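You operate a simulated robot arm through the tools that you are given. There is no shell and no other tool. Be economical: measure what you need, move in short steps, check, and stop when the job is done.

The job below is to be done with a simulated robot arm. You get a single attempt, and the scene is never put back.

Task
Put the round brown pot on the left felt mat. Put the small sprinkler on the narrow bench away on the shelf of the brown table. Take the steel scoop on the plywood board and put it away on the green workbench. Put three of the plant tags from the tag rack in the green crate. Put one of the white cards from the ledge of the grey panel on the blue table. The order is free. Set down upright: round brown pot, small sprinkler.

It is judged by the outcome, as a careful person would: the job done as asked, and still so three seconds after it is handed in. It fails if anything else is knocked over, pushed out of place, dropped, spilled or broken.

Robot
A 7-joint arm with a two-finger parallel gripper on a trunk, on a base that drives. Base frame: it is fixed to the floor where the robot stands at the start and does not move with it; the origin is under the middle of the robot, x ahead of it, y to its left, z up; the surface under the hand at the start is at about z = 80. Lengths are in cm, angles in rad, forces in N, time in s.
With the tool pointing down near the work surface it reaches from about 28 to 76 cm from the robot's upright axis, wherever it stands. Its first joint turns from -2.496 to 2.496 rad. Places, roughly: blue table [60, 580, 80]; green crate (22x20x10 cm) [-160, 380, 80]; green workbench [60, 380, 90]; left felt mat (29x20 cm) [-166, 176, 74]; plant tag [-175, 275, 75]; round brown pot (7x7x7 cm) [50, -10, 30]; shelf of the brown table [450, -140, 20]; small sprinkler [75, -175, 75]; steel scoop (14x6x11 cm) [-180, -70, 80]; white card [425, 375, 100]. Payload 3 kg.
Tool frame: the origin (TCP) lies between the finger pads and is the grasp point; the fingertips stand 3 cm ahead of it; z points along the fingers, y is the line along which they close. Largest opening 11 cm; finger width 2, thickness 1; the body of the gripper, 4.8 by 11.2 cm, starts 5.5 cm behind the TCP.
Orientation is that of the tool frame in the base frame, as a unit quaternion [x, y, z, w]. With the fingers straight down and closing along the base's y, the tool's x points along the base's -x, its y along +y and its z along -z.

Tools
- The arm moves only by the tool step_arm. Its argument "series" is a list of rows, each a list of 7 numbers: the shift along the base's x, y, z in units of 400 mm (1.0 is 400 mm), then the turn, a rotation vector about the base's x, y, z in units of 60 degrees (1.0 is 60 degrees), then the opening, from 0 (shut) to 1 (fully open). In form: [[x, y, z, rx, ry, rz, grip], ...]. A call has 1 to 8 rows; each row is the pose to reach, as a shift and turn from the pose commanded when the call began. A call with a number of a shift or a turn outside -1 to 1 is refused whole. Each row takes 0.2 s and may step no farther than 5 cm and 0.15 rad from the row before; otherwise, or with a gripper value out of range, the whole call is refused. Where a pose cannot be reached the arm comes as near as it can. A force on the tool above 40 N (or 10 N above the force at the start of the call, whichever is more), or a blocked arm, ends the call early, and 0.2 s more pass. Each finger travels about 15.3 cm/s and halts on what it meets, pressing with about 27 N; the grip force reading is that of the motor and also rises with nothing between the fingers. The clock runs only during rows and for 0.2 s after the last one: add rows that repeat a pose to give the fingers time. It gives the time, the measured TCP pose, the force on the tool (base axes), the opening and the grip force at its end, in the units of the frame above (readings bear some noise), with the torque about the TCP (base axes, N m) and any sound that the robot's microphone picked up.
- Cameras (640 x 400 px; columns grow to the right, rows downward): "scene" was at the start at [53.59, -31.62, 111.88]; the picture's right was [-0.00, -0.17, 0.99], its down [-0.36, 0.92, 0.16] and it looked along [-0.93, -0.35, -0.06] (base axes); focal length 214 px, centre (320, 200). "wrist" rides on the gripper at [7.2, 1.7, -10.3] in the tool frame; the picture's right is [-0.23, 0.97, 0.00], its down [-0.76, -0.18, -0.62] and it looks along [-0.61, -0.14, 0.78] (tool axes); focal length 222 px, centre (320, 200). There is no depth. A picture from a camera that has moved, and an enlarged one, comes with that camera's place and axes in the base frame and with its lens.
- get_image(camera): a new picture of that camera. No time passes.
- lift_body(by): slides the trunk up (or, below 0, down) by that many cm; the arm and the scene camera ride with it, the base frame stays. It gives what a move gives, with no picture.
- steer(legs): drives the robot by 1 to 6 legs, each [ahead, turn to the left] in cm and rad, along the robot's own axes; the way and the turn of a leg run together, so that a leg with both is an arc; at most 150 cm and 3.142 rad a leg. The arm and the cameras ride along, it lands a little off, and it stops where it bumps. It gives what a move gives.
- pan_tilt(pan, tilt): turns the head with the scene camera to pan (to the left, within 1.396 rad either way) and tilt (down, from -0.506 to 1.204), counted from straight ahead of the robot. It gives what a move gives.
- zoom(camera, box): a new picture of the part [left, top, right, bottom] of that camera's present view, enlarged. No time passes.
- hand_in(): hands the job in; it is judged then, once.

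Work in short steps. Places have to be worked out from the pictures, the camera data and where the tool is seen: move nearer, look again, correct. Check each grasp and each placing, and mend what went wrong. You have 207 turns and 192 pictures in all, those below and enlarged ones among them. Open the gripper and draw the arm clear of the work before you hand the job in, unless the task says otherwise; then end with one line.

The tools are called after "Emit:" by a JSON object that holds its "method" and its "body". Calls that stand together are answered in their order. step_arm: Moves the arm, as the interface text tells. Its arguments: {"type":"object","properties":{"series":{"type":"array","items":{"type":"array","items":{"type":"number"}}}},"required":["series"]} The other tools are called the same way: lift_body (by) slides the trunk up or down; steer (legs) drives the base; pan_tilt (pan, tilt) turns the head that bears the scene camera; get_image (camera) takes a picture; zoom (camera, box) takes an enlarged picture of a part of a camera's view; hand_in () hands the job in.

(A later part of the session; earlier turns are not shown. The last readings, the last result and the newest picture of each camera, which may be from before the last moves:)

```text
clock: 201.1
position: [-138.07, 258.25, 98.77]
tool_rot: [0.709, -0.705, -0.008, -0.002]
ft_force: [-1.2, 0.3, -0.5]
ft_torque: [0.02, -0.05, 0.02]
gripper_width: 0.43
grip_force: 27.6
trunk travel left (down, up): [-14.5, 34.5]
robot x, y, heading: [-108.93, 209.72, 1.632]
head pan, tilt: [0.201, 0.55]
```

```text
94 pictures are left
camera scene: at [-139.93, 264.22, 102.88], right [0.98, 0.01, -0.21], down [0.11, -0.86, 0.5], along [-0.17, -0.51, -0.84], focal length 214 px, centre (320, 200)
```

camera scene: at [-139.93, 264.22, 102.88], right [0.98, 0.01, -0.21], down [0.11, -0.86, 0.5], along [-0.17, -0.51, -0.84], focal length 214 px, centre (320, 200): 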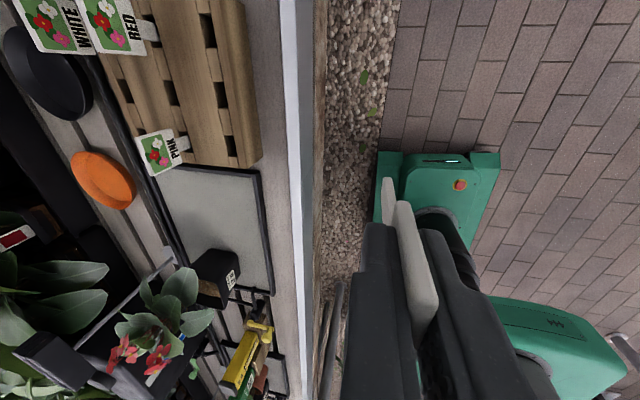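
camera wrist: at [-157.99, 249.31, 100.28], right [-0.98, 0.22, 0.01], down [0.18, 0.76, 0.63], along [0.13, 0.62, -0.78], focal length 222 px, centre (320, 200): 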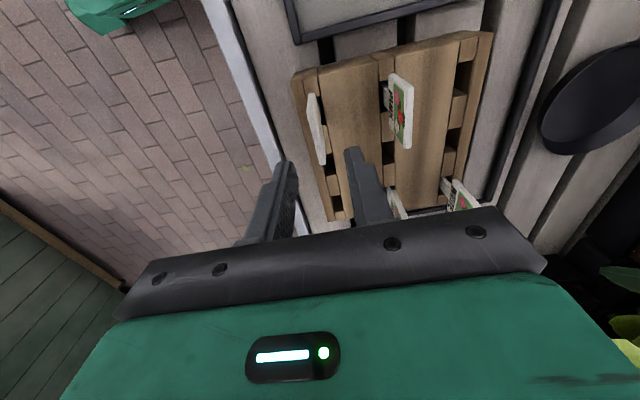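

Third tag in hand. I trim the heading slightly to keep away from the bench, then drive to the crate.

Emit:
{"method": "steer", "body": {"legs": [[0, -0.06], [134, 0]]}}

Emit:
{"method": "pan_tilt", "body": {"pan": 0.3, "tilt": 0.4}}

```text
clock: 208.3
position: [-136.12, 393.32, 98.6]
tool_rot: [-0.69, 0.724, 0.008, 0.001]
ft_force: [-0.8, 0.0, -0.7]
ft_torque: [-0.03, 0.01, 0.04]
gripper_width: 0.45
grip_force: 27.2
trunk travel left (down, up): [-14.5, 34.5]
robot x, y, heading: [-109.81, 343.23, 1.579]
head pan, tilt: [0.201, 0.55]
```

```text
clock: 209.0
position: [-135.96, 393.25, 98.7]
tool_rot: [-0.69, 0.723, 0.008, 0.0]
ft_force: [-1.5, -0.3, 0.0]
ft_torque: [0.01, 0.01, -0.02]
gripper_width: 0.45
grip_force: 26.9
trunk travel left (down, up): [-14.5, 34.5]
robot x, y, heading: [-109.46, 343.07, 1.582]
head pan, tilt: [0.3, 0.4]
```

I move toward (-168.5, 385), to the right-hand (far) side of the standing tags.

Emit:
{"method": "step_arm", "body": {"series": [[-0.09, -0.08, 0, 0, 0, 0, 0], [-0.19, -0.15, 0, 0, 0, 0, 0], [-0.3, -0.2, 0, 0, 0, 0, 0], [-0.42, -0.2, 0, 0, 0, 0, 0], [-0.54, -0.2, 0, 0, 0, 0, 0], [-0.66, -0.2, 0, 0, 0, 0, 0], [-0.76, -0.2, 0, 0, 0, 0, 0], [-0.81, -0.2, 0, 0, 0, 0, 0]]}}

Emit:
{"method": "get_image", "body": {"camera": "scene"}}

Emit:
{"method": "get_image", "body": {"camera": "wrist"}}

```text
clock: 210.8
position: [-166.01, 384.86, 97.84]
tool_rot: [-0.69, 0.724, 0.008, 0.003]
ft_force: [-1.2, 0.2, 0.3]
ft_torque: [0.07, -0.03, -0.02]
gripper_width: 0.47
grip_force: 26.3
out of reach, approached as far as the arm can: row 7, 8
trunk travel left (down, up): [-14.5, 34.5]
robot x, y, heading: [-109.61, 342.86, 1.579]
head pan, tilt: [0.3, 0.4]
```

```text
93 pictures are left
camera scene: at [-168.57, 392.43, 102.08], right [0.95, -0.04, -0.3], down [0.07, -0.93, 0.36], along [-0.3, -0.36, -0.88], focal length 214 px, centre (320, 200)
```

scene: 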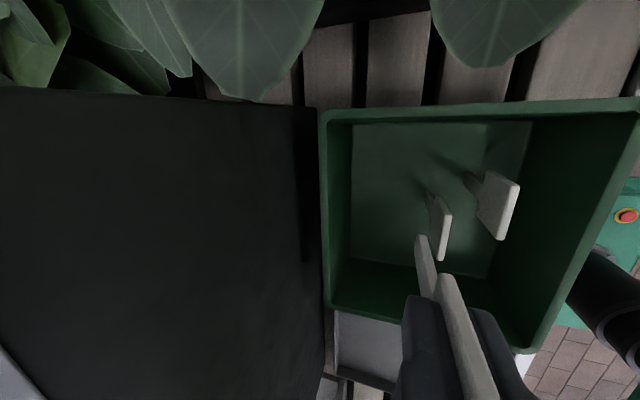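

```text
92 pictures are left
camera wrist: at [-168.07, 377.7, 107.96], right [-0.96, 0.27, 0.01], down [0.22, 0.74, 0.63], along [0.16, 0.61, -0.78], focal length 222 px, centre (320, 200)
```

wrist: 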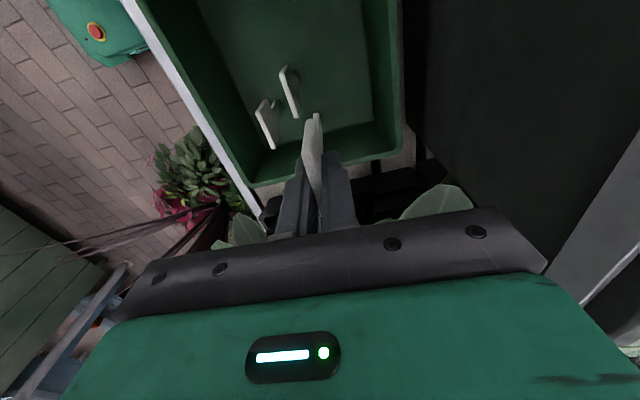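

Reach is at its limit, so I use y≈387.3 (past the first tag) and lower to contact.

Emit:
{"method": "step_arm", "body": {"series": [[0, 0.06, -0.02, 0, 0, 0, 0], [-0.02, 0.06, -0.12, 0, 0, 0, 0], [-0.04, 0.06, -0.22, 0, 0, 0, 0], [-0.05, 0.06, -0.3, 0, 0, 0, 0], [-0.05, 0.06, -0.35, 0, 0, 0, 0], [-0.05, 0.06, -0.37, 0, 0, 0, 0]]}}

Emit:
{"method": "get_image", "body": {"camera": "scene"}}

```text
clock: 212.2
position: [-168.03, 387.52, 83.31]
tool_rot: [-0.69, 0.723, 0.01, 0.001]
ft_force: [3.7, 2.6, 24.9]
ft_torque: [0.14, -0.31, 0.04]
gripper_width: 0.48
grip_force: 26.5
out of reach, approached as far as the arm can: row 1
trunk travel left (down, up): [-14.5, 34.5]
robot x, y, heading: [-109.45, 343.16, 1.58]
head pan, tilt: [0.3, 0.4]
```

```text
91 pictures are left
camera scene: at [-170.54, 394.97, 87.57], right [0.95, -0.04, -0.31], down [0.07, -0.93, 0.36], along [-0.3, -0.36, -0.88], focal length 214 px, centre (320, 200)
```

scene: 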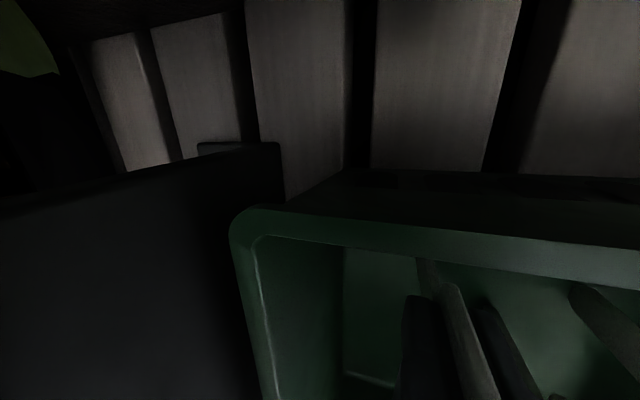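

Contact on the crate floor. I ease off, open slightly and rise.

Emit:
{"method": "step_arm", "body": {"series": [[0, 0, 0.008, 0, 0, 0, 0.05], [0, 0, 0.008, 0, 0, 0, 0.14], [0, 0, 0.008, 0, 0, 0, 0.2], [0, 0, 0.008, 0, 0, 0, 0.2], [0.01, 0, 0.1, 0, 0, 0, 0.2], [0.02, 0, 0.2, 0, 0, 0, 0.2], [0.04, 0, 0.3, 0, 0, 0, 0.2], [0.08, 0, 0.38, 0, 0, 0, 0.2]]}}

Emit:
{"method": "get_image", "body": {"camera": "scene"}}

```text
clock: 214.0
position: [-164.79, 387.37, 98.08]
tool_rot: [-0.69, 0.724, 0.007, 0.002]
ft_force: [-1.2, 0.9, -1.0]
ft_torque: [0.0, -0.07, 0.01]
gripper_width: 2.19
grip_force: 0.0
out of reach, approached as far as the arm can: row 8
trunk travel left (down, up): [-14.5, 34.5]
robot x, y, heading: [-109.19, 343.26, 1.584]
head pan, tilt: [0.3, 0.4]
```

```text
90 pictures are left
camera scene: at [-167.27, 394.85, 102.26], right [0.95, -0.04, -0.3], down [0.07, -0.93, 0.36], along [-0.3, -0.36, -0.88], focal length 214 px, centre (320, 200)
```

scene: 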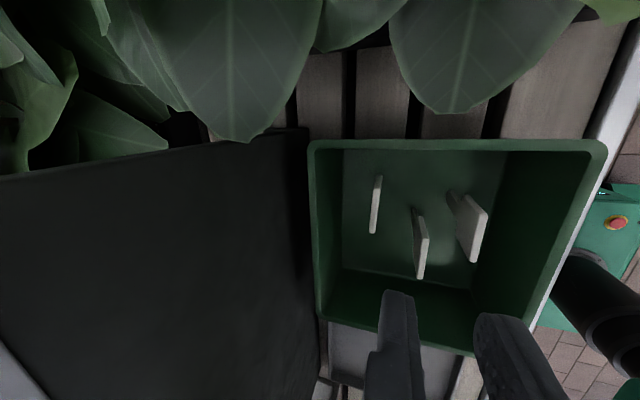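

Three tags are in the crate. I retract the arm to the aisle.

Emit:
{"method": "step_arm", "body": {"series": [[0.12, 0.01, 0.01, 0, 0, 0, 0.3], [0.24, 0.02, 0.02, 0, 0, 0, 0.3], [0.36, 0.03, 0.02, 0, 0, 0, 0.3], [0.48, 0.04, 0.02, 0, 0, 0, 0.3], [0.6, 0.05, 0.02, 0, 0, 0, 0.3], [0.7, 0.05, 0.02, 0, 0, 0, 0.3]]}}

```text
clock: 215.4
position: [-136.83, 389.38, 98.82]
tool_rot: [-0.691, 0.723, 0.007, 0.001]
ft_force: [0.4, -0.5, -0.6]
ft_torque: [0.01, -0.04, 0.01]
gripper_width: 3.32
grip_force: 0.0
trunk travel left (down, up): [-14.5, 34.5]
robot x, y, heading: [-109.24, 342.68, 1.577]
head pan, tilt: [0.3, 0.4]
```

Next is the scoop at (-180,-70). I reverse away from the planter first, then bring the arm to the front.

Emit:
{"method": "steer", "body": {"legs": [[-120, 0]]}}

Emit:
{"method": "step_arm", "body": {"series": [[0.12, 0, 0, 0, 0, 0, 0.3], [0.24, 0.01, 0, 0, 0, 0, 0.3], [0.36, 0.02, 0, 0, 0, 0, 0.3], [0.48, 0.03, 0, 0, 0, 0, 0.3], [0.6, 0.03, 0, 0, 0, 0, 0.3], [0.7, 0.03, 0, 0, 0, 0, 0.3]]}}

```text
clock: 221.5
position: [-135.69, 267.82, 98.77]
tool_rot: [-0.688, 0.726, 0.007, 0.002]
ft_force: [0.1, 1.0, -0.9]
ft_torque: [0.0, 0.03, 0.02]
gripper_width: 3.3
grip_force: 0.0
trunk travel left (down, up): [-14.5, 34.5]
robot x, y, heading: [-108.64, 221.37, 1.573]
head pan, tilt: [0.3, 0.4]
```

```text
clock: 222.9
position: [-107.73, 268.82, 98.81]
tool_rot: [-0.688, 0.725, 0.007, 0.002]
ft_force: [0.2, 0.4, 0.2]
ft_torque: [0.01, -0.05, 0.01]
gripper_width: 3.31
grip_force: 0.0
trunk travel left (down, up): [-14.5, 34.5]
robot x, y, heading: [-108.72, 220.98, 1.575]
head pan, tilt: [0.3, 0.4]
```

Arm is in front. I reverse diagonally to lane x≈-62 past the planter, then on to y≈-60.

Emit:
{"method": "steer", "body": {"legs": [[0, 0.36], [-135, 0]]}}

Emit:
{"method": "steer", "body": {"legs": [[0, -0.34], [-150, 0]]}}

```text
clock: 230.8
position: [-76.11, 139.08, 98.83]
tool_rot: [0.81, -0.587, -0.007, 0.0]
ft_force: [0.5, 0.0, -0.4]
ft_torque: [0.0, -0.04, 0.01]
gripper_width: 3.29
grip_force: 0.0
trunk travel left (down, up): [-14.5, 34.5]
robot x, y, heading: [-59.71, 94.47, 1.947]
head pan, tilt: [0.3, 0.4]
```

```text
clock: 239.4
position: [-55.13, -8.31, 98.89]
tool_rot: [-0.701, 0.713, 0.006, 0.001]
ft_force: [0.8, -0.3, 0.8]
ft_torque: [0.01, -0.02, 0.03]
gripper_width: 3.3
grip_force: 0.0
trunk travel left (down, up): [-14.5, 34.5]
robot x, y, heading: [-54.42, -55.77, 1.608]
head pan, tilt: [0.3, 0.4]
```

Now I turn left to face the bench near y≈-60.

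Emit:
{"method": "steer", "body": {"legs": [[0, 0.5]]}}

Emit:
{"method": "steer", "body": {"legs": [[0, 0.5]]}}

Emit:
{"method": "steer", "body": {"legs": [[0, 0.53]]}}

Emit:
{"method": "pan_tilt", "body": {"pan": 0, "tilt": -0.5}}

Emit:
{"method": "get_image", "body": {"camera": "scene"}}

```text
clock: 241.2
position: [-77.88, -14.84, 98.9]
tool_rot: [0.856, -0.517, -0.008, -0.001]
ft_force: [-0.5, -0.1, 0.9]
ft_torque: [-0.01, 0.02, 0.0]
gripper_width: 3.3
grip_force: 0.0
trunk travel left (down, up): [-14.5, 34.5]
robot x, y, heading: [-53.04, -55.72, 2.114]
head pan, tilt: [0.3, 0.4]
```

```text
clock: 243.1
position: [-94.51, -31.69, 98.98]
tool_rot: [0.957, -0.289, -0.008, 0.002]
ft_force: [0.7, 0.7, -0.2]
ft_torque: [0.02, -0.01, 0.0]
gripper_width: 3.32
grip_force: 0.0
trunk travel left (down, up): [-14.5, 34.5]
robot x, y, heading: [-52.16, -53.84, 2.616]
head pan, tilt: [0.3, 0.4]
```

```text
clock: 245.0
position: [-99.73, -56.4, 99.02]
tool_rot: [1.0, -0.026, -0.006, 0.004]
ft_force: [-0.6, 0.4, 0.5]
ft_torque: [0.03, 0.03, -0.01]
gripper_width: 3.33
grip_force: 0.1
trunk travel left (down, up): [-14.5, 34.5]
robot x, y, heading: [-52.34, -51.72, -3.138]
head pan, tilt: [0.3, 0.4]
```

```text
clock: 246.2
position: [-99.66, -56.33, 99.04]
tool_rot: [1.0, -0.026, -0.006, 0.003]
ft_force: [1.1, 0.3, 0.8]
ft_torque: [0.01, -0.04, 0.0]
gripper_width: 3.31
grip_force: 0.1
trunk travel left (down, up): [-14.5, 34.5]
robot x, y, heading: [-51.86, -51.61, -3.141]
head pan, tilt: [0.0, -0.499]
```

```text
89 pictures are left
camera scene: at [-114.79, -55.45, 105.44], right [0.05, 1.0, -0.01], down [0.87, -0.05, -0.49], along [-0.49, 0.02, -0.87], focal length 214 px, centre (320, 200)
```

scene: 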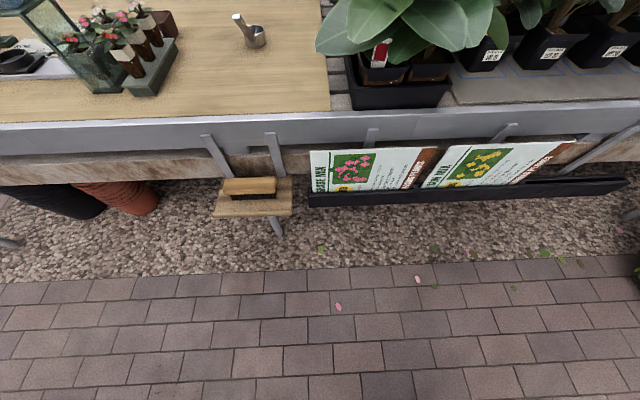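

The steel scoop stands on the plywood board at about (-172,-68). I enlarge it.

Emit:
{"method": "zoom", "body": {"camera": "scene", "box": [170, 0, 340, 106]}}

```text
3.76 times, centred on (255, 53) of scene
camera zoom: at [-114.79, -55.45, 105.44], right [0.05, 1.0, -0.01], down [0.87, -0.05, -0.49], along [-0.49, 0.02, -0.87], focal length 807 px, centre (565, 753)
```

zoom: 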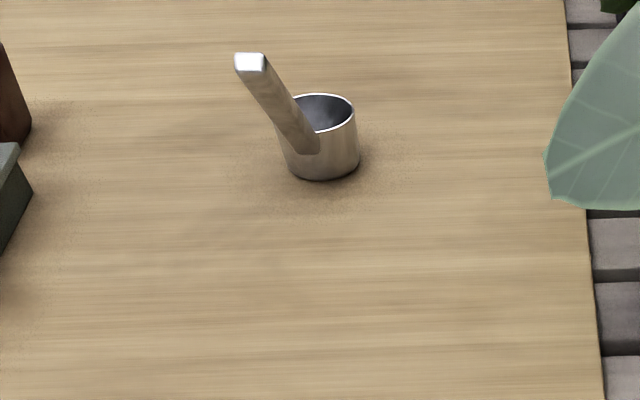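

The scoop: cup centre about (-171.6,-67.7), handle rising toward +x. I shift the arm to y≈-67.7, open fully, then drive forward 52 cm.

Emit:
{"method": "step_arm", "body": {"series": [[0, -0.1, 0, 0, 0, 0, 0.6], [0, -0.2, 0.02, 0, 0, 0, 0.9], [0, -0.28, 0.03, 0, 0, 0, 0.9]]}}

Emit:
{"method": "steer", "body": {"legs": [[52, 0]]}}

Emit:
{"method": "pan_tilt", "body": {"pan": 0, "tilt": 0.0}}

Emit:
{"method": "get_image", "body": {"camera": "scene"}}

Emit:
{"method": "get_image", "body": {"camera": "wrist"}}

```text
clock: 247.0
position: [-99.55, -67.58, 100.39]
tool_rot: [1.0, -0.026, -0.005, 0.003]
ft_force: [0.7, 0.9, 0.1]
ft_torque: [-0.08, 0.0, 0.0]
gripper_width: 9.89
grip_force: 0.0
trunk travel left (down, up): [-14.5, 34.5]
robot x, y, heading: [-52.06, -51.39, -3.139]
head pan, tilt: [0.0, -0.499]
```

```text
clock: 250.0
position: [-151.51, -67.59, 100.27]
tool_rot: [1.0, -0.026, -0.007, 0.003]
ft_force: [0.6, 1.0, -0.9]
ft_torque: [0.01, 0.06, 0.01]
gripper_width: 9.9
grip_force: 0.1
trunk travel left (down, up): [-14.5, 34.5]
robot x, y, heading: [-104.15, -51.97, -3.136]
head pan, tilt: [0.0, -0.499]
```

```text
clock: 251.0
position: [-151.56, -67.62, 100.43]
tool_rot: [1.0, -0.027, -0.006, 0.004]
ft_force: [0.6, 0.0, 0.2]
ft_torque: [-0.02, 0.0, 0.01]
gripper_width: 9.9
grip_force: 0.1
trunk travel left (down, up): [-14.5, 34.5]
robot x, y, heading: [-104.18, -51.88, -3.138]
head pan, tilt: [0.0, 0.0]
```

```text
87 pictures are left
camera scene: at [-162.67, -66.86, 104.43], right [0.05, 1.0, -0.01], down [1.0, -0.05, -0.01], along [-0.01, -0.01, -1.0], focal length 214 px, centre (320, 200)
```

scene: 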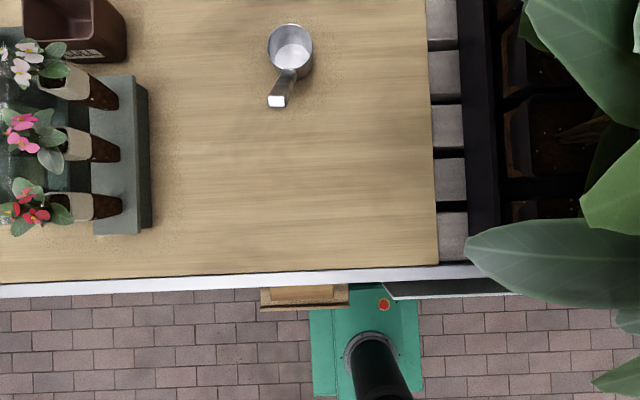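

```text
86 pictures are left
camera wrist: at [-144.37, -69.57, 110.45], right [-0.28, -0.96, 0.01], down [-0.74, 0.22, 0.63], along [-0.61, 0.17, -0.78], focal length 222 px, centre (320, 200)
```

wrist: 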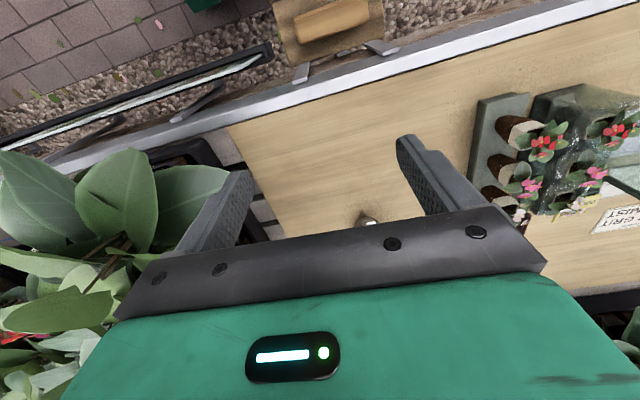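

Triangulating again, the cup base is at about (-184,-70.3,74.5); the board is lower than assumed. I drive 12 cm closer.

Emit:
{"method": "steer", "body": {"legs": [[12, 0]]}}

Emit:
{"method": "step_arm", "body": {"series": [[-0.1, -0.02, -0.02, 0, 0, 0, 0.9], [-0.2, -0.04, -0.04, 0, 0, 0, 0.9], [-0.3, -0.05, -0.06, 0, 0, 0, 0.9], [-0.4, -0.06, -0.08, 0, 0, 0, 0.9]]}}

Emit:
{"method": "pan_tilt", "body": {"pan": 0, "tilt": 0.45}}

Emit:
{"method": "get_image", "body": {"camera": "scene"}}

Emit:
{"method": "get_image", "body": {"camera": "wrist"}}

```text
clock: 252.2
position: [-163.63, -67.7, 100.36]
tool_rot: [1.0, -0.027, -0.007, 0.003]
ft_force: [-0.1, 0.0, -0.3]
ft_torque: [0.0, -0.04, 0.0]
gripper_width: 9.88
grip_force: 0.0
trunk travel left (down, up): [-14.5, 34.5]
robot x, y, heading: [-115.96, -51.96, -3.141]
head pan, tilt: [0.0, 0.0]
```

```text
clock: 253.2
position: [-179.62, -69.94, 97.08]
tool_rot: [1.0, -0.027, -0.006, 0.004]
ft_force: [1.1, -0.6, 0.0]
ft_torque: [-0.03, 0.04, -0.02]
gripper_width: 9.91
grip_force: 0.0
trunk travel left (down, up): [-14.5, 34.5]
robot x, y, heading: [-116.3, -52.07, -3.143]
head pan, tilt: [0.0, 0.0]
```

```text
clock: 254.1
position: [-179.78, -69.95, 97.07]
tool_rot: [1.0, -0.027, -0.007, 0.003]
ft_force: [0.0, 0.6, 0.4]
ft_torque: [-0.03, 0.0, 0.02]
gripper_width: 9.91
grip_force: 0.0
trunk travel left (down, up): [-14.5, 34.5]
robot x, y, heading: [-115.93, -52.13, -3.137]
head pan, tilt: [0.0, 0.45]
```

```text
85 pictures are left
camera scene: at [-186.61, -69.54, 100.93], right [0.05, 1.0, -0.01], down [0.9, -0.05, 0.42], along [0.42, -0.03, -0.91], focal length 214 px, centre (320, 200)
```

scene: 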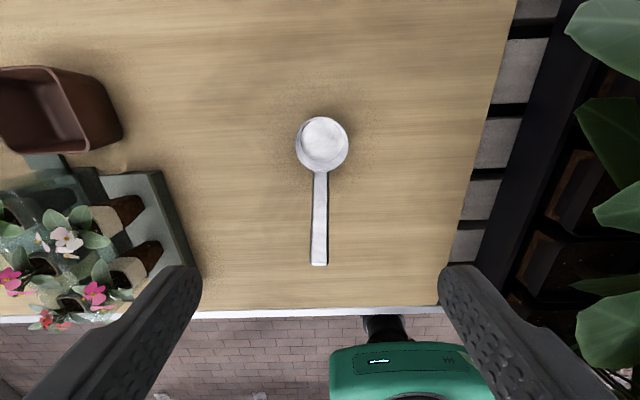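

```text
84 pictures are left
camera wrist: at [-172.46, -72.0, 107.2], right [-0.28, -0.96, 0.01], down [-0.74, 0.22, 0.63], along [-0.61, 0.17, -0.78], focal length 222 px, centre (320, 200)
```

wrist: 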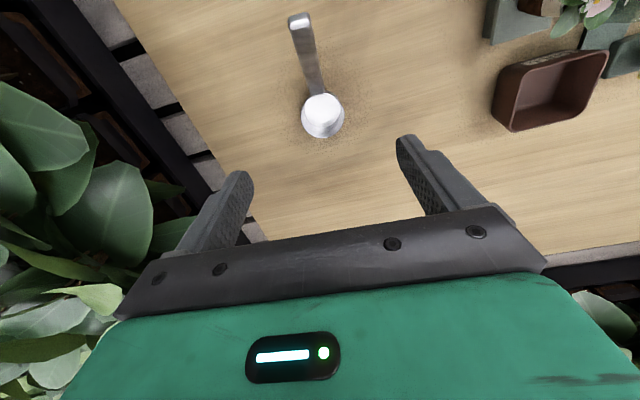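

The cup's centre is at about (-182.5,-69.7), rim z≈78. I descend around it with the fingers either side (closing along y).

Emit:
{"method": "step_arm", "body": {"series": [[-0.07, 0.006, -0.08, 0, 0, 0, 0.9], [-0.07, 0.006, -0.19, 0, 0, 0, 0.9], [-0.07, 0.006, -0.29, 0, 0, 0, 0.9], [-0.07, 0.006, -0.35, 0, 0, 0, 0.9]]}}

Emit:
{"method": "get_image", "body": {"camera": "wrist"}}

```text
clock: 255.1
position: [-182.54, -69.77, 83.2]
tool_rot: [1.0, -0.026, -0.007, 0.003]
ft_force: [0.1, -0.1, 0.0]
ft_torque: [-0.02, 0.01, 0.01]
gripper_width: 9.9
grip_force: 0.0
trunk travel left (down, up): [-14.5, 34.5]
robot x, y, heading: [-115.93, -52.15, -3.145]
head pan, tilt: [0.0, 0.45]
```

```text
83 pictures are left
camera wrist: at [-175.32, -71.81, 93.37], right [-0.28, -0.96, 0.01], down [-0.74, 0.22, 0.63], along [-0.61, 0.17, -0.78], focal length 222 px, centre (320, 200)
```

wrist: 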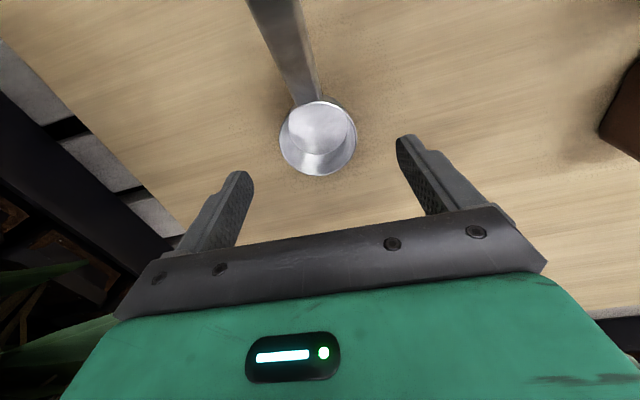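

The cup is centred between the fingers. I descend to z≈78.6 and close.

Emit:
{"method": "step_arm", "body": {"series": [[0.005, 0, -0.05, 0, 0, 0, 0.9], [0.008, 0, -0.09, 0, 0, 0, 0.9], [0.008, 0, -0.115, 0, 0, 0, 0.9], [0.008, 0, -0.115, 0, 0, 0, 0.65], [0.008, 0, -0.115, 0, 0, 0, 0.45], [0.008, 0, -0.115, 0, 0, 0, 0.3], [0.008, 0, -0.115, 0, 0, 0, 0.3]]}}

Emit:
{"method": "get_image", "body": {"camera": "wrist"}}

```text
clock: 256.7
position: [-182.16, -69.84, 78.45]
tool_rot: [1.0, -0.028, -0.005, 0.003]
ft_force: [0.4, -0.1, -0.3]
ft_torque: [0.02, 0.01, 0.01]
gripper_width: 5.48
grip_force: 26.7
trunk travel left (down, up): [-14.5, 34.5]
robot x, y, heading: [-116.23, -52.0, -3.141]
head pan, tilt: [0.0, 0.45]
```

```text
82 pictures are left
camera wrist: at [-174.94, -71.8, 88.69], right [-0.28, -0.96, 0.01], down [-0.74, 0.22, 0.63], along [-0.61, 0.17, -0.78], focal length 222 px, centre (320, 200)
```

wrist: 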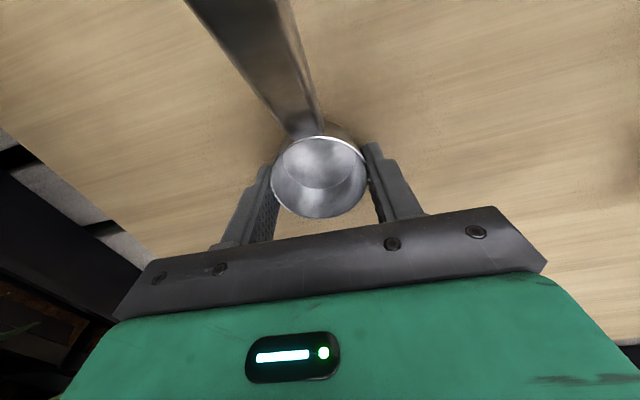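

Gripped the cup at 5.5 cm. I lift it and retract.

Emit:
{"method": "step_arm", "body": {"series": [[0, 0, 0.08, 0, 0, 0, 0.3], [0, 0, 0.18, 0, 0, 0, 0.3], [0, 0, 0.3, 0, 0, 0, 0.3], [0, 0, 0.42, 0, 0, 0, 0.3], [0.1, 0, 0.5, 0, 0, 0, 0.3], [0.22, 0, 0.5, 0, 0, 0, 0.3], [0.33, 0.02, 0.5, 0, 0, 0, 0.3], [0.44, 0.04, 0.5, 0, 0, 0, 0.3]]}}

Emit:
{"method": "get_image", "body": {"camera": "wrist"}}

```text
refused: row 5 steps farther than a row can; nothing moved
```

```text
81 pictures are left
camera wrist: at [-174.94, -71.8, 88.69], right [-0.28, -0.96, 0.01], down [-0.74, 0.22, 0.63], along [-0.61, 0.17, -0.78], focal length 222 px, centre (320, 200)
```

wrist: 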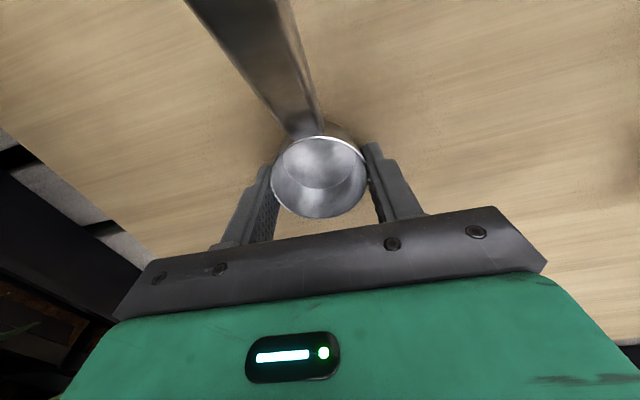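

One row was slightly too long; I resend with shorter steps.

Emit:
{"method": "step_arm", "body": {"series": [[0, 0, 0.08, 0, 0, 0, 0.3], [0, 0, 0.19, 0, 0, 0, 0.3], [0, 0, 0.3, 0, 0, 0, 0.3], [0, 0, 0.41, 0, 0, 0, 0.3], [0.07, 0, 0.5, 0, 0, 0, 0.3], [0.18, 0.01, 0.5, 0, 0, 0, 0.3], [0.29, 0.02, 0.5, 0, 0, 0, 0.3], [0.4, 0.03, 0.5, 0, 0, 0, 0.3]]}}

Emit:
{"method": "get_image", "body": {"camera": "wrist"}}

```text
clock: 258.5
position: [-166.1, -68.71, 98.57]
tool_rot: [1.0, -0.026, -0.007, 0.004]
ft_force: [0.3, -1.1, -1.3]
ft_torque: [0.01, 0.0, 0.04]
gripper_width: 5.48
grip_force: 27.5
trunk travel left (down, up): [-14.5, 34.5]
robot x, y, heading: [-115.94, -51.54, -3.136]
head pan, tilt: [0.0, 0.45]
```

```text
80 pictures are left
camera wrist: at [-158.92, -70.62, 108.69], right [-0.28, -0.96, 0.01], down [-0.74, 0.22, 0.63], along [-0.61, 0.17, -0.78], focal length 222 px, centre (320, 200)
```

wrist: 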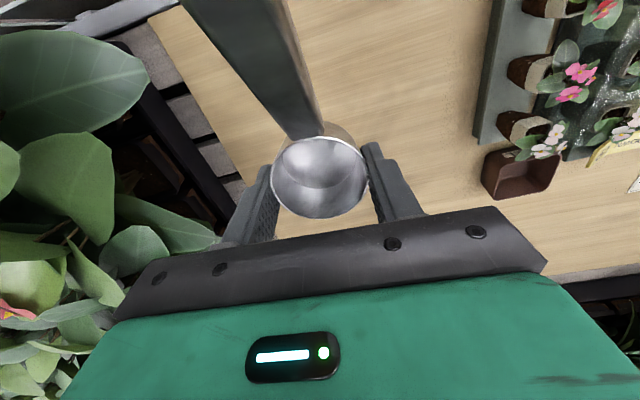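

Scoop secured. I back off, then turn to head +y toward the green workbench.

Emit:
{"method": "steer", "body": {"legs": [[-60, 0]]}}

Emit:
{"method": "steer", "body": {"legs": [[0, -0.52]]}}

Emit:
{"method": "steer", "body": {"legs": [[0, -0.52]]}}

Emit:
{"method": "steer", "body": {"legs": [[0, -0.52]]}}

Emit:
{"method": "steer", "body": {"legs": [[150, 0]]}}

```text
clock: 261.9
position: [-105.92, -68.49, 98.55]
tool_rot: [1.0, -0.026, -0.006, 0.003]
ft_force: [0.6, -0.1, -1.3]
ft_torque: [0.02, 0.0, 0.0]
gripper_width: 5.45
grip_force: 26.4
trunk travel left (down, up): [-14.5, 34.5]
robot x, y, heading: [-55.95, -51.68, -3.137]
head pan, tilt: [0.0, 0.45]
```

```text
clock: 263.8
position: [-107.5, -41.8, 98.51]
tool_rot: [0.96, -0.28, -0.007, 0.002]
ft_force: [-0.5, -0.6, -0.6]
ft_torque: [-0.04, -0.01, -0.03]
gripper_width: 5.48
grip_force: 26.7
trunk travel left (down, up): [-14.5, 34.5]
robot x, y, heading: [-56.84, -53.41, 2.623]
head pan, tilt: [0.0, 0.45]
```

```text
clock: 265.7
position: [-94.69, -17.57, 98.54]
tool_rot: [0.854, -0.52, -0.008, 0.001]
ft_force: [-0.2, -0.4, -0.6]
ft_torque: [0.02, -0.01, -0.02]
gripper_width: 5.47
grip_force: 27.1
trunk travel left (down, up): [-14.5, 34.5]
robot x, y, heading: [-58.68, -54.68, 2.099]
head pan, tilt: [0.0, 0.45]
```

```text
clock: 267.6
position: [-71.75, -4.36, 98.77]
tool_rot: [-0.692, 0.722, 0.007, 0.003]
ft_force: [-0.8, 0.1, -0.7]
ft_torque: [0.0, -0.03, -0.01]
gripper_width: 5.46
grip_force: 27.0
trunk travel left (down, up): [-14.5, 34.5]
robot x, y, heading: [-60.29, -54.51, 1.586]
head pan, tilt: [0.0, 0.45]
```

```text
clock: 275.0
position: [-73.96, 145.45, 98.72]
tool_rot: [-0.693, 0.721, 0.007, 0.002]
ft_force: [-0.2, 0.5, -0.7]
ft_torque: [0.01, 0.0, -0.02]
gripper_width: 5.48
grip_force: 27.3
trunk travel left (down, up): [-14.5, 34.5]
robot x, y, heading: [-62.68, 95.36, 1.588]
head pan, tilt: [0.0, 0.45]
```

I drive on 60 cm, turn right toward the workbench and look.

Emit:
{"method": "steer", "body": {"legs": [[60, 0]]}}

Emit:
{"method": "steer", "body": {"legs": [[0, -0.5]]}}

Emit:
{"method": "steer", "body": {"legs": [[0, -0.3]]}}

Emit:
{"method": "pan_tilt", "body": {"pan": 0.5, "tilt": -0.5}}

Emit:
{"method": "get_image", "body": {"camera": "scene"}}

```text
clock: 278.4
position: [-75.31, 205.81, 98.73]
tool_rot: [-0.694, 0.72, 0.006, 0.002]
ft_force: [0.6, -0.1, -1.0]
ft_torque: [-0.01, 0.01, 0.01]
gripper_width: 5.48
grip_force: 26.8
trunk travel left (down, up): [-14.5, 34.5]
robot x, y, heading: [-63.48, 156.06, 1.589]
head pan, tilt: [0.0, 0.45]
```

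```text
clock: 280.3
position: [-50.11, 205.18, 98.81]
tool_rot: [-0.495, 0.869, 0.006, 0.003]
ft_force: [-0.1, -0.4, -0.2]
ft_torque: [0.0, 0.0, 0.0]
gripper_width: 5.47
grip_force: 27.5
trunk travel left (down, up): [-14.5, 34.5]
robot x, y, heading: [-65.28, 156.8, 1.09]
head pan, tilt: [0.0, 0.45]
```

```text
clock: 281.7
position: [-36.29, 198.3, 98.85]
tool_rot: [-0.36, 0.933, 0.006, 0.004]
ft_force: [0.1, 0.1, -0.2]
ft_torque: [0.0, -0.04, 0.01]
gripper_width: 5.45
grip_force: 27.1
trunk travel left (down, up): [-14.5, 34.5]
robot x, y, heading: [-66.37, 157.19, 0.788]
head pan, tilt: [0.0, 0.45]
```

```text
clock: 282.9
position: [-36.43, 198.41, 98.96]
tool_rot: [-0.36, 0.933, 0.005, 0.004]
ft_force: [-1.2, -0.1, -0.6]
ft_torque: [0.0, 0.0, -0.02]
gripper_width: 5.48
grip_force: 26.8
trunk travel left (down, up): [-14.5, 34.5]
robot x, y, heading: [-66.4, 157.85, 0.794]
head pan, tilt: [0.499, -0.499]
```

```text
79 pictures are left
camera scene: at [-27.53, 210.76, 106.22], right [0.59, -0.65, -0.48], down [-0.8, -0.41, -0.43], along [0.08, 0.64, -0.76], focal length 214 px, centre (320, 200)
```

scene: 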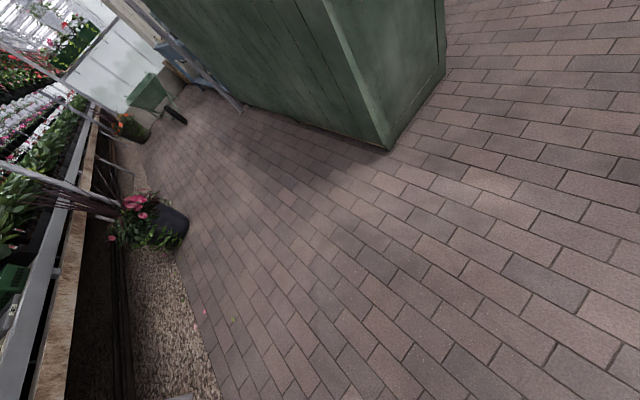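

The workbench's south face is at y≈280, x 31–92. I drive to a point south of it and turn to face it.

Emit:
{"method": "steer", "body": {"legs": [[0, -0.37]]}}

Emit:
{"method": "steer", "body": {"legs": [[132, 0]]}}

Emit:
{"method": "steer", "body": {"legs": [[0, 0.5]]}}

Emit:
{"method": "steer", "body": {"legs": [[0, 0.5]]}}

Emit:
{"method": "pan_tilt", "body": {"pan": 0, "tilt": -0.5}}

Emit:
{"method": "get_image", "body": {"camera": "scene"}}

```text
clock: 284.5
position: [-23.14, 184.95, 98.94]
tool_rot: [-0.18, 0.984, 0.004, 0.006]
ft_force: [0.9, 0.3, -0.8]
ft_torque: [0.02, -0.01, 0.02]
gripper_width: 5.46
grip_force: 26.8
trunk travel left (down, up): [-14.5, 34.5]
robot x, y, heading: [-66.95, 158.71, 0.417]
head pan, tilt: [0.499, -0.499]
```

```text
clock: 291.1
position: [97.39, 236.65, 99.01]
tool_rot: [-0.177, 0.984, 0.005, 0.006]
ft_force: [-0.5, 0.2, -0.6]
ft_torque: [0.02, 0.03, -0.05]
gripper_width: 5.43
grip_force: 26.7
trunk travel left (down, up): [-14.5, 34.5]
robot x, y, heading: [53.96, 211.12, 0.402]
head pan, tilt: [0.499, -0.499]
```

```text
clock: 292.9
position: [79.77, 254.6, 99.0]
tool_rot: [-0.416, 0.91, 0.005, 0.004]
ft_force: [0.4, 0.5, 0.0]
ft_torque: [-0.03, -0.03, -0.04]
gripper_width: 5.46
grip_force: 27.2
trunk travel left (down, up): [-14.5, 34.5]
robot x, y, heading: [55.64, 209.57, 0.908]
head pan, tilt: [0.499, -0.499]
```

```text
clock: 294.8
position: [55.6, 261.18, 99.14]
tool_rot: [-0.627, 0.779, 0.007, 0.002]
ft_force: [-0.5, 0.3, -0.5]
ft_torque: [0.02, -0.03, -0.01]
gripper_width: 5.46
grip_force: 27.0
trunk travel left (down, up): [-14.5, 34.5]
robot x, y, heading: [57.62, 210.16, 1.402]
head pan, tilt: [0.499, -0.499]
```

```text
clock: 295.7
position: [55.57, 261.07, 99.1]
tool_rot: [-0.627, 0.779, 0.006, 0.002]
ft_force: [1.2, 0.2, -0.6]
ft_torque: [0.04, -0.02, 0.05]
gripper_width: 5.48
grip_force: 26.9
trunk travel left (down, up): [-14.5, 34.5]
robot x, y, heading: [57.01, 210.14, 1.407]
head pan, tilt: [0.0, -0.499]
```

```text
78 pictures are left
camera scene: at [58.67, 275.74, 105.58], right [0.98, -0.21, -0.01], down [-0.19, -0.85, -0.49], along [0.1, 0.48, -0.87], focal length 214 px, centre (320, 200)
```

scene: 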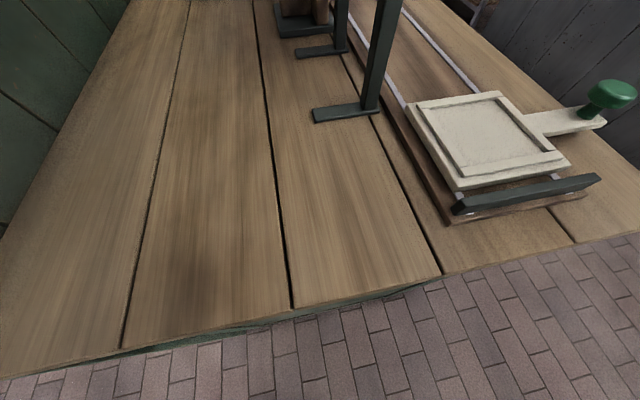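

Free bench-top space lies at about (48,295); a bracketed press is to the right. I shift the arm 10 cm left, then drive 26 cm forward.

Emit:
{"method": "step_arm", "body": {"series": [[-0.1, 0, 0, 0, 0, 0, 0.3], [-0.2, 0, 0, 0, 0, 0, 0.3], [-0.28, 0, 0, 0, 0, 0, 0.3]]}}

Emit:
{"method": "steer", "body": {"legs": [[26, 0]]}}

Emit:
{"method": "pan_tilt", "body": {"pan": 0, "tilt": 0.0}}

Emit:
{"method": "get_image", "body": {"camera": "scene"}}

Emit:
{"method": "get_image", "body": {"camera": "wrist"}}

```text
clock: 296.5
position: [44.53, 261.0, 99.12]
tool_rot: [-0.627, 0.779, 0.007, 0.002]
ft_force: [0.2, 0.1, -1.2]
ft_torque: [-0.06, 0.04, 0.02]
gripper_width: 5.44
grip_force: 26.8
trunk travel left (down, up): [-14.5, 34.5]
robot x, y, heading: [57.69, 209.82, 1.403]
head pan, tilt: [0.0, -0.499]
```

```text
clock: 297.9
position: [47.43, 273.9, 98.41]
tool_rot: [-0.627, 0.779, -0.017, -0.004]
ft_force: [0.2, 0.1, -0.5]
ft_torque: [-0.02, -0.02, -0.02]
gripper_width: 5.45
grip_force: 26.6
trunk travel left (down, up): [-14.5, 34.5]
robot x, y, heading: [59.81, 224.74, 1.407]
head pan, tilt: [0.0, -0.499]
stopped in leg 1: the robot was blocked; the commanded pose is now the measured one
```

```text
clock: 298.8
position: [47.39, 274.03, 98.2]
tool_rot: [-0.627, 0.778, -0.018, -0.004]
ft_force: [-0.2, 3.5, 3.9]
ft_torque: [-0.1, -0.06, 0.05]
gripper_width: 5.47
grip_force: 27.0
trunk travel left (down, up): [-14.5, 34.5]
robot x, y, heading: [60.25, 224.72, 1.406]
head pan, tilt: [0.0, 0.0]
```

```text
77 pictures are left
camera scene: at [49.55, 285.04, 101.84], right [0.98, -0.21, 0.02], down [-0.21, -0.98, 0.03], along [0.02, -0.03, -1.0], focal length 214 px, centre (320, 200)
```

scene: 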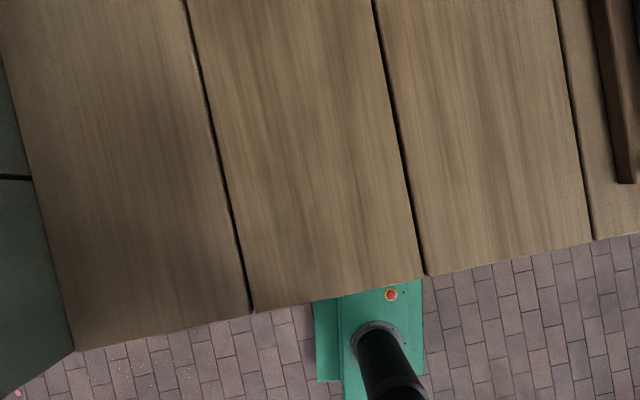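

```text
76 pictures are left
camera wrist: at [44.01, 267.71, 108.54], right [-0.9, 0.43, -0.03], down [0.33, 0.73, 0.6], along [0.28, 0.54, -0.8], focal length 222 px, centre (320, 200)
```

wrist: 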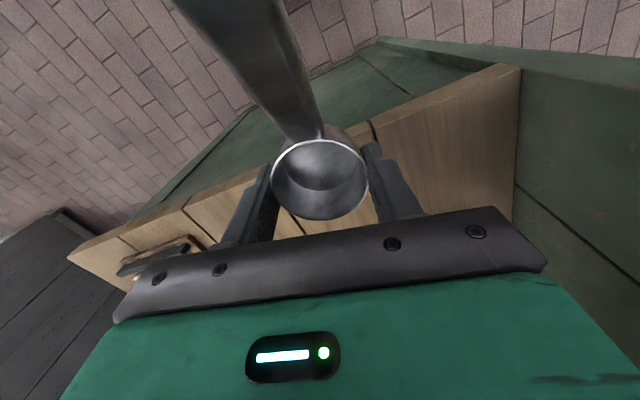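

The bench-top corner triangulates to (29.5,277) at z≈85.4, so the cup is well above it. The base is near enough: I extend the arm itself toward (46,294), levelling the tool.

Emit:
{"method": "step_arm", "body": {"series": [[0, 0.05, 0.02, 0, 0, 0, 0.3], [0, 0.12, 0.02, 0, 0, 0, 0.3], [0, 0.22, 0.02, 0, 0, 0, 0.3], [0, 0.33, 0.02, 0, 0, 0, 0.3], [0, 0.44, 0.02, 0, 0, 0, 0.3], [0, 0.5, 0.0, 0, 0, 0, 0.3]]}}

Emit:
{"method": "get_image", "body": {"camera": "wrist"}}

```text
clock: 299.6
position: [49.5, 291.32, 95.15]
tool_rot: [-0.619, 0.785, -0.019, -0.034]
ft_force: [3.1, 0.3, -4.2]
ft_torque: [-0.04, 0.28, -0.04]
gripper_width: 5.44
grip_force: 26.5
trunk travel left (down, up): [-14.5, 34.5]
robot x, y, heading: [59.87, 225.07, 1.392]
head pan, tilt: [0.0, 0.0]
stopped in row 3: the force on the tool passed its limit at 55 N (the readings are from after the stop); the commanded pose is now the measured one
```

```text
75 pictures are left
camera wrist: at [46.5, 285.39, 105.86], right [-0.89, 0.45, -0.01], down [0.37, 0.74, 0.56], along [0.25, 0.5, -0.83], focal length 222 px, centre (320, 200)
```

wrist: 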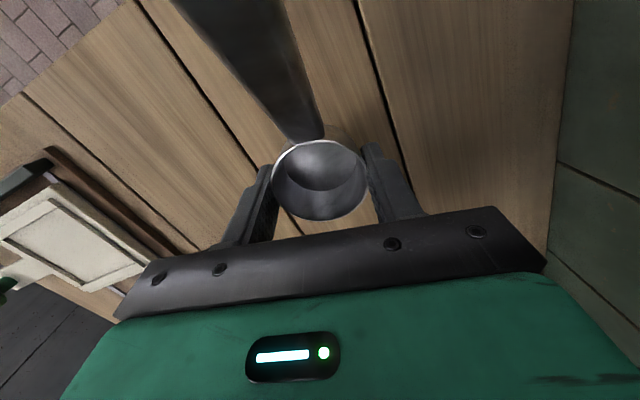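

The arm had been caught in its folding and then freed itself; the scoop is still held over the bench. I level the tool and lower gently above the clear spot.

Emit:
{"method": "step_arm", "body": {"series": [[0, 0.02, 0, 0.035, -0.015, 0, 0.3], [0, 0.05, 0, 0.069, -0.029, 0, 0.3], [0, 0.08, -0.04, 0.069, -0.029, 0, 0.3], [0, 0.08, -0.09, 0.069, -0.029, 0, 0.3]]}}

Emit:
{"method": "get_image", "body": {"camera": "wrist"}}

```text
clock: 300.6
position: [48.38, 289.0, 94.3]
tool_rot: [-0.623, 0.782, 0.019, 0.022]
ft_force: [-0.5, 0.7, -1.0]
ft_torque: [-0.02, 0.0, 0.02]
gripper_width: 5.47
grip_force: 27.0
trunk travel left (down, up): [-14.5, 34.5]
robot x, y, heading: [59.62, 225.01, 1.403]
head pan, tilt: [0.0, 0.0]
```

```text
74 pictures are left
camera wrist: at [44.84, 281.74, 104.01], right [-0.9, 0.44, 0.01], down [0.34, 0.67, 0.67], along [0.28, 0.6, -0.75], focal length 222 px, centre (320, 200)
```

wrist: 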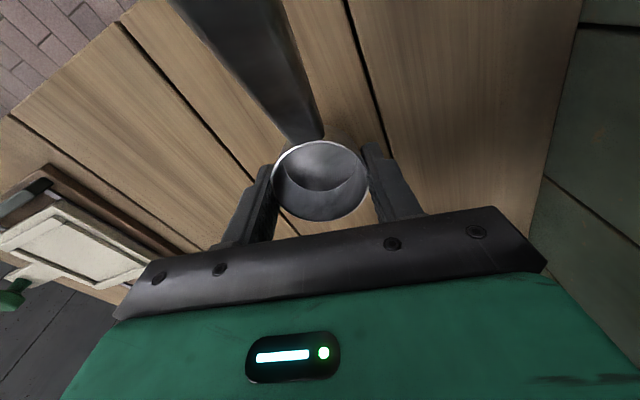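

The pose differs slightly from commanded; I correct the tilt and move to (47,294) with a short descent.

Emit:
{"method": "step_arm", "body": {"series": [[0, 0.03, 0, -0.027, 0.005, 0, 0.3], [-0.02, 0.08, 0, -0.055, 0.01, 0, 0.3], [-0.03, 0.12, -0.03, -0.055, 0.01, 0, 0.3], [-0.03, 0.12, -0.06, -0.055, 0.01, 0, 0.3], [-0.03, 0.12, -0.06, -0.055, 0.01, 0, 0.3]]}}

```text
clock: 301.8
position: [47.19, 293.47, 90.46]
tool_rot: [-0.624, 0.782, -0.012, -0.003]
ft_force: [-0.5, -0.4, -1.2]
ft_torque: [0.0, 0.0, 0.0]
gripper_width: 5.43
grip_force: 26.9
trunk travel left (down, up): [-14.5, 34.5]
robot x, y, heading: [60.15, 224.62, 1.404]
head pan, tilt: [0.0, 0.0]
```

Nearly level at z=90.5. I lower slowly until contact.

Emit:
{"method": "step_arm", "body": {"series": [[0, 0, -0.012, 0, 0, 0, 0.3], [0, 0, -0.024, 0, 0, 0, 0.3], [0, 0, -0.034, 0, 0, 0, 0.3]]}}

Emit:
{"method": "get_image", "body": {"camera": "wrist"}}

```text
clock: 302.6
position: [46.99, 294.03, 90.54]
tool_rot: [-0.622, 0.783, -0.002, 0.001]
ft_force: [0.2, 0.2, -0.1]
ft_torque: [0.02, 0.01, -0.01]
gripper_width: 5.43
grip_force: 26.5
trunk travel left (down, up): [-14.5, 34.5]
robot x, y, heading: [60.03, 224.64, 1.402]
head pan, tilt: [0.0, 0.0]
```

```text
73 pictures are left
camera wrist: at [43.63, 287.32, 100.69], right [-0.9, 0.44, 0.0], down [0.34, 0.7, 0.62], along [0.28, 0.56, -0.78], focal length 222 px, centre (320, 200)
```

wrist: 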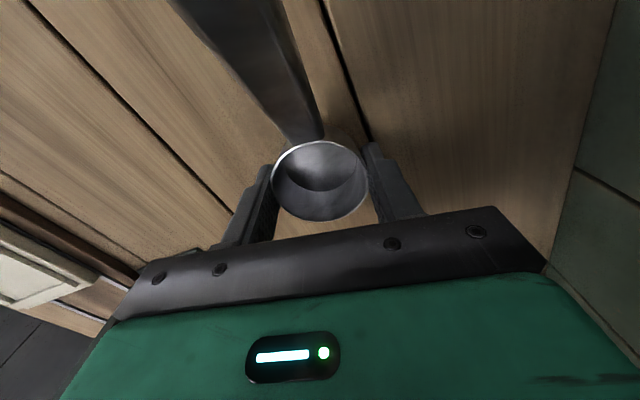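

z held while the weight reading vanished, so the scoop may be touching. I press a bit more to confirm.

Emit:
{"method": "step_arm", "body": {"series": [[0, 0, -0.012, 0, 0, 0, 0.3], [0, 0, -0.025, 0, 0, 0, 0.3]]}}

```text
clock: 303.2
position: [47.33, 293.82, 89.77]
tool_rot: [-0.621, 0.784, 0.0, 0.0]
ft_force: [-0.7, 0.3, -0.8]
ft_torque: [0.02, 0.01, 0.0]
gripper_width: 5.47
grip_force: 27.5
trunk travel left (down, up): [-14.5, 34.5]
robot x, y, heading: [59.82, 225.11, 1.401]
head pan, tilt: [0.0, 0.0]
```

Not in contact yet; I keep lowering.

Emit:
{"method": "step_arm", "body": {"series": [[0, 0, -0.012, 0, 0, 0, 0.3], [0, 0, -0.025, 0, 0, 0, 0.3], [0, 0, -0.037, 0, 0, 0, 0.3], [0, 0, -0.037, 0, 0, 0, 0.3]]}}

```text
clock: 303.9
position: [47.22, 293.85, 88.96]
tool_rot: [-0.621, 0.784, 0.003, 0.003]
ft_force: [1.1, -5.3, 19.7]
ft_torque: [-0.48, -0.44, -0.13]
gripper_width: 5.4
grip_force: 26.9
trunk travel left (down, up): [-14.5, 34.5]
robot x, y, heading: [59.96, 224.82, 1.398]
head pan, tilt: [0.0, 0.0]
stopped in row 3: the force on the tool passed its limit at 48 N (the readings are from after the stop); the commanded pose is now the measured one
```

Contact with the bench at z≈89. I ease up a touch and open the fingers.

Emit:
{"method": "step_arm", "body": {"series": [[0, 0, 0.003, 0, 0, 0, 0.45], [0, 0, 0.003, 0, 0, 0, 0.55], [0, 0, 0.003, 0, 0, 0, 0.65], [0, 0, 0.003, 0, 0, 0, 0.8], [0, 0, 0.003, 0, 0, 0, 0.9], [0, 0, 0.003, 0, 0, 0, 0.9]]}}

Emit:
{"method": "get_image", "body": {"camera": "wrist"}}

```text
clock: 305.3
position: [47.23, 293.81, 88.93]
tool_rot: [-0.621, 0.784, 0.003, 0.003]
ft_force: [-0.1, -0.5, 18.5]
ft_torque: [-0.36, -0.9, -0.07]
gripper_width: 9.89
grip_force: 0.0
trunk travel left (down, up): [-14.5, 34.5]
robot x, y, heading: [59.9, 225.1, 1.402]
head pan, tilt: [0.0, 0.0]
```

```text
72 pictures are left
camera wrist: at [43.86, 287.11, 99.13], right [-0.9, 0.44, 0.0], down [0.35, 0.7, 0.63], along [0.28, 0.57, -0.78], focal length 222 px, centre (320, 200)
```

wrist: 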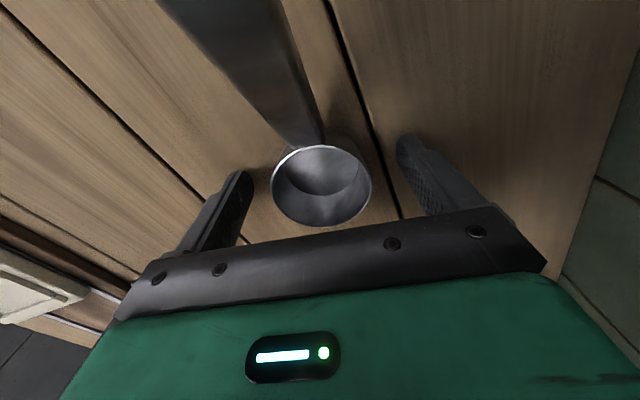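

The scoop stands on the bench (finger tips touched the top too). I rise straight up.

Emit:
{"method": "step_arm", "body": {"series": [[0, 0, 0.03, 0, 0, 0, 0.9], [0, 0, 0.1, 0, 0, 0, 0.9], [0, 0, 0.2, 0, 0, 0, 0.9], [0, 0, 0.3, 0, 0, 0, 0.9]]}}

Emit:
{"method": "get_image", "body": {"camera": "wrist"}}

```text
clock: 306.3
position: [48.24, 294.01, 101.37]
tool_rot: [-0.616, 0.788, 0.016, 0.007]
ft_force: [0.6, -0.4, 0.0]
ft_torque: [-0.01, 0.01, 0.02]
gripper_width: 9.9
grip_force: 0.0
out of reach, approached as far as the arm can: row 4
trunk travel left (down, up): [-14.5, 34.5]
robot x, y, heading: [60.15, 224.85, 1.401]
head pan, tilt: [0.0, 0.0]
```

```text
71 pictures are left
camera wrist: at [44.93, 287.02, 111.4], right [-0.89, 0.45, 0.02], down [0.36, 0.68, 0.64], along [0.28, 0.58, -0.77], focal length 222 px, centre (320, 200)
```

wrist: 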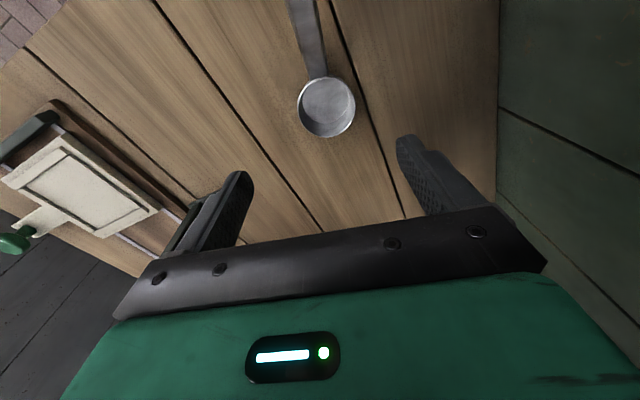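

The scoop rests on the workbench. I retract the arm and back the base off.

Emit:
{"method": "step_arm", "body": {"series": [[0, -0.1, 0.01, 0, 0, 0, 0.6], [0, -0.22, 0.02, 0, 0, 0, 0.5], [0.03, -0.33, 0.02, 0, 0, 0, 0.4], [0.08, -0.42, 0.0, 0, 0, 0, 0.4]]}}

Emit:
{"method": "steer", "body": {"legs": [[-25, 0]]}}

```text
clock: 307.3
position: [50.41, 277.43, 99.85]
tool_rot: [-0.622, 0.783, 0.002, 0.002]
ft_force: [-1.3, 2.7, -1.2]
ft_torque: [-0.23, 0.03, -0.01]
gripper_width: 4.37
grip_force: 0.1
trunk travel left (down, up): [-14.5, 34.5]
robot x, y, heading: [60.04, 224.92, 1.403]
head pan, tilt: [0.0, 0.0]
```

```text
clock: 309.1
position: [46.01, 252.23, 99.93]
tool_rot: [-0.622, 0.783, 0.002, 0.002]
ft_force: [0.1, 0.9, 0.3]
ft_torque: [0.02, -0.04, 0.01]
gripper_width: 4.39
grip_force: 0.0
trunk travel left (down, up): [-14.5, 34.5]
robot x, y, heading: [55.87, 199.39, 1.402]
head pan, tilt: [0.0, 0.0]
```

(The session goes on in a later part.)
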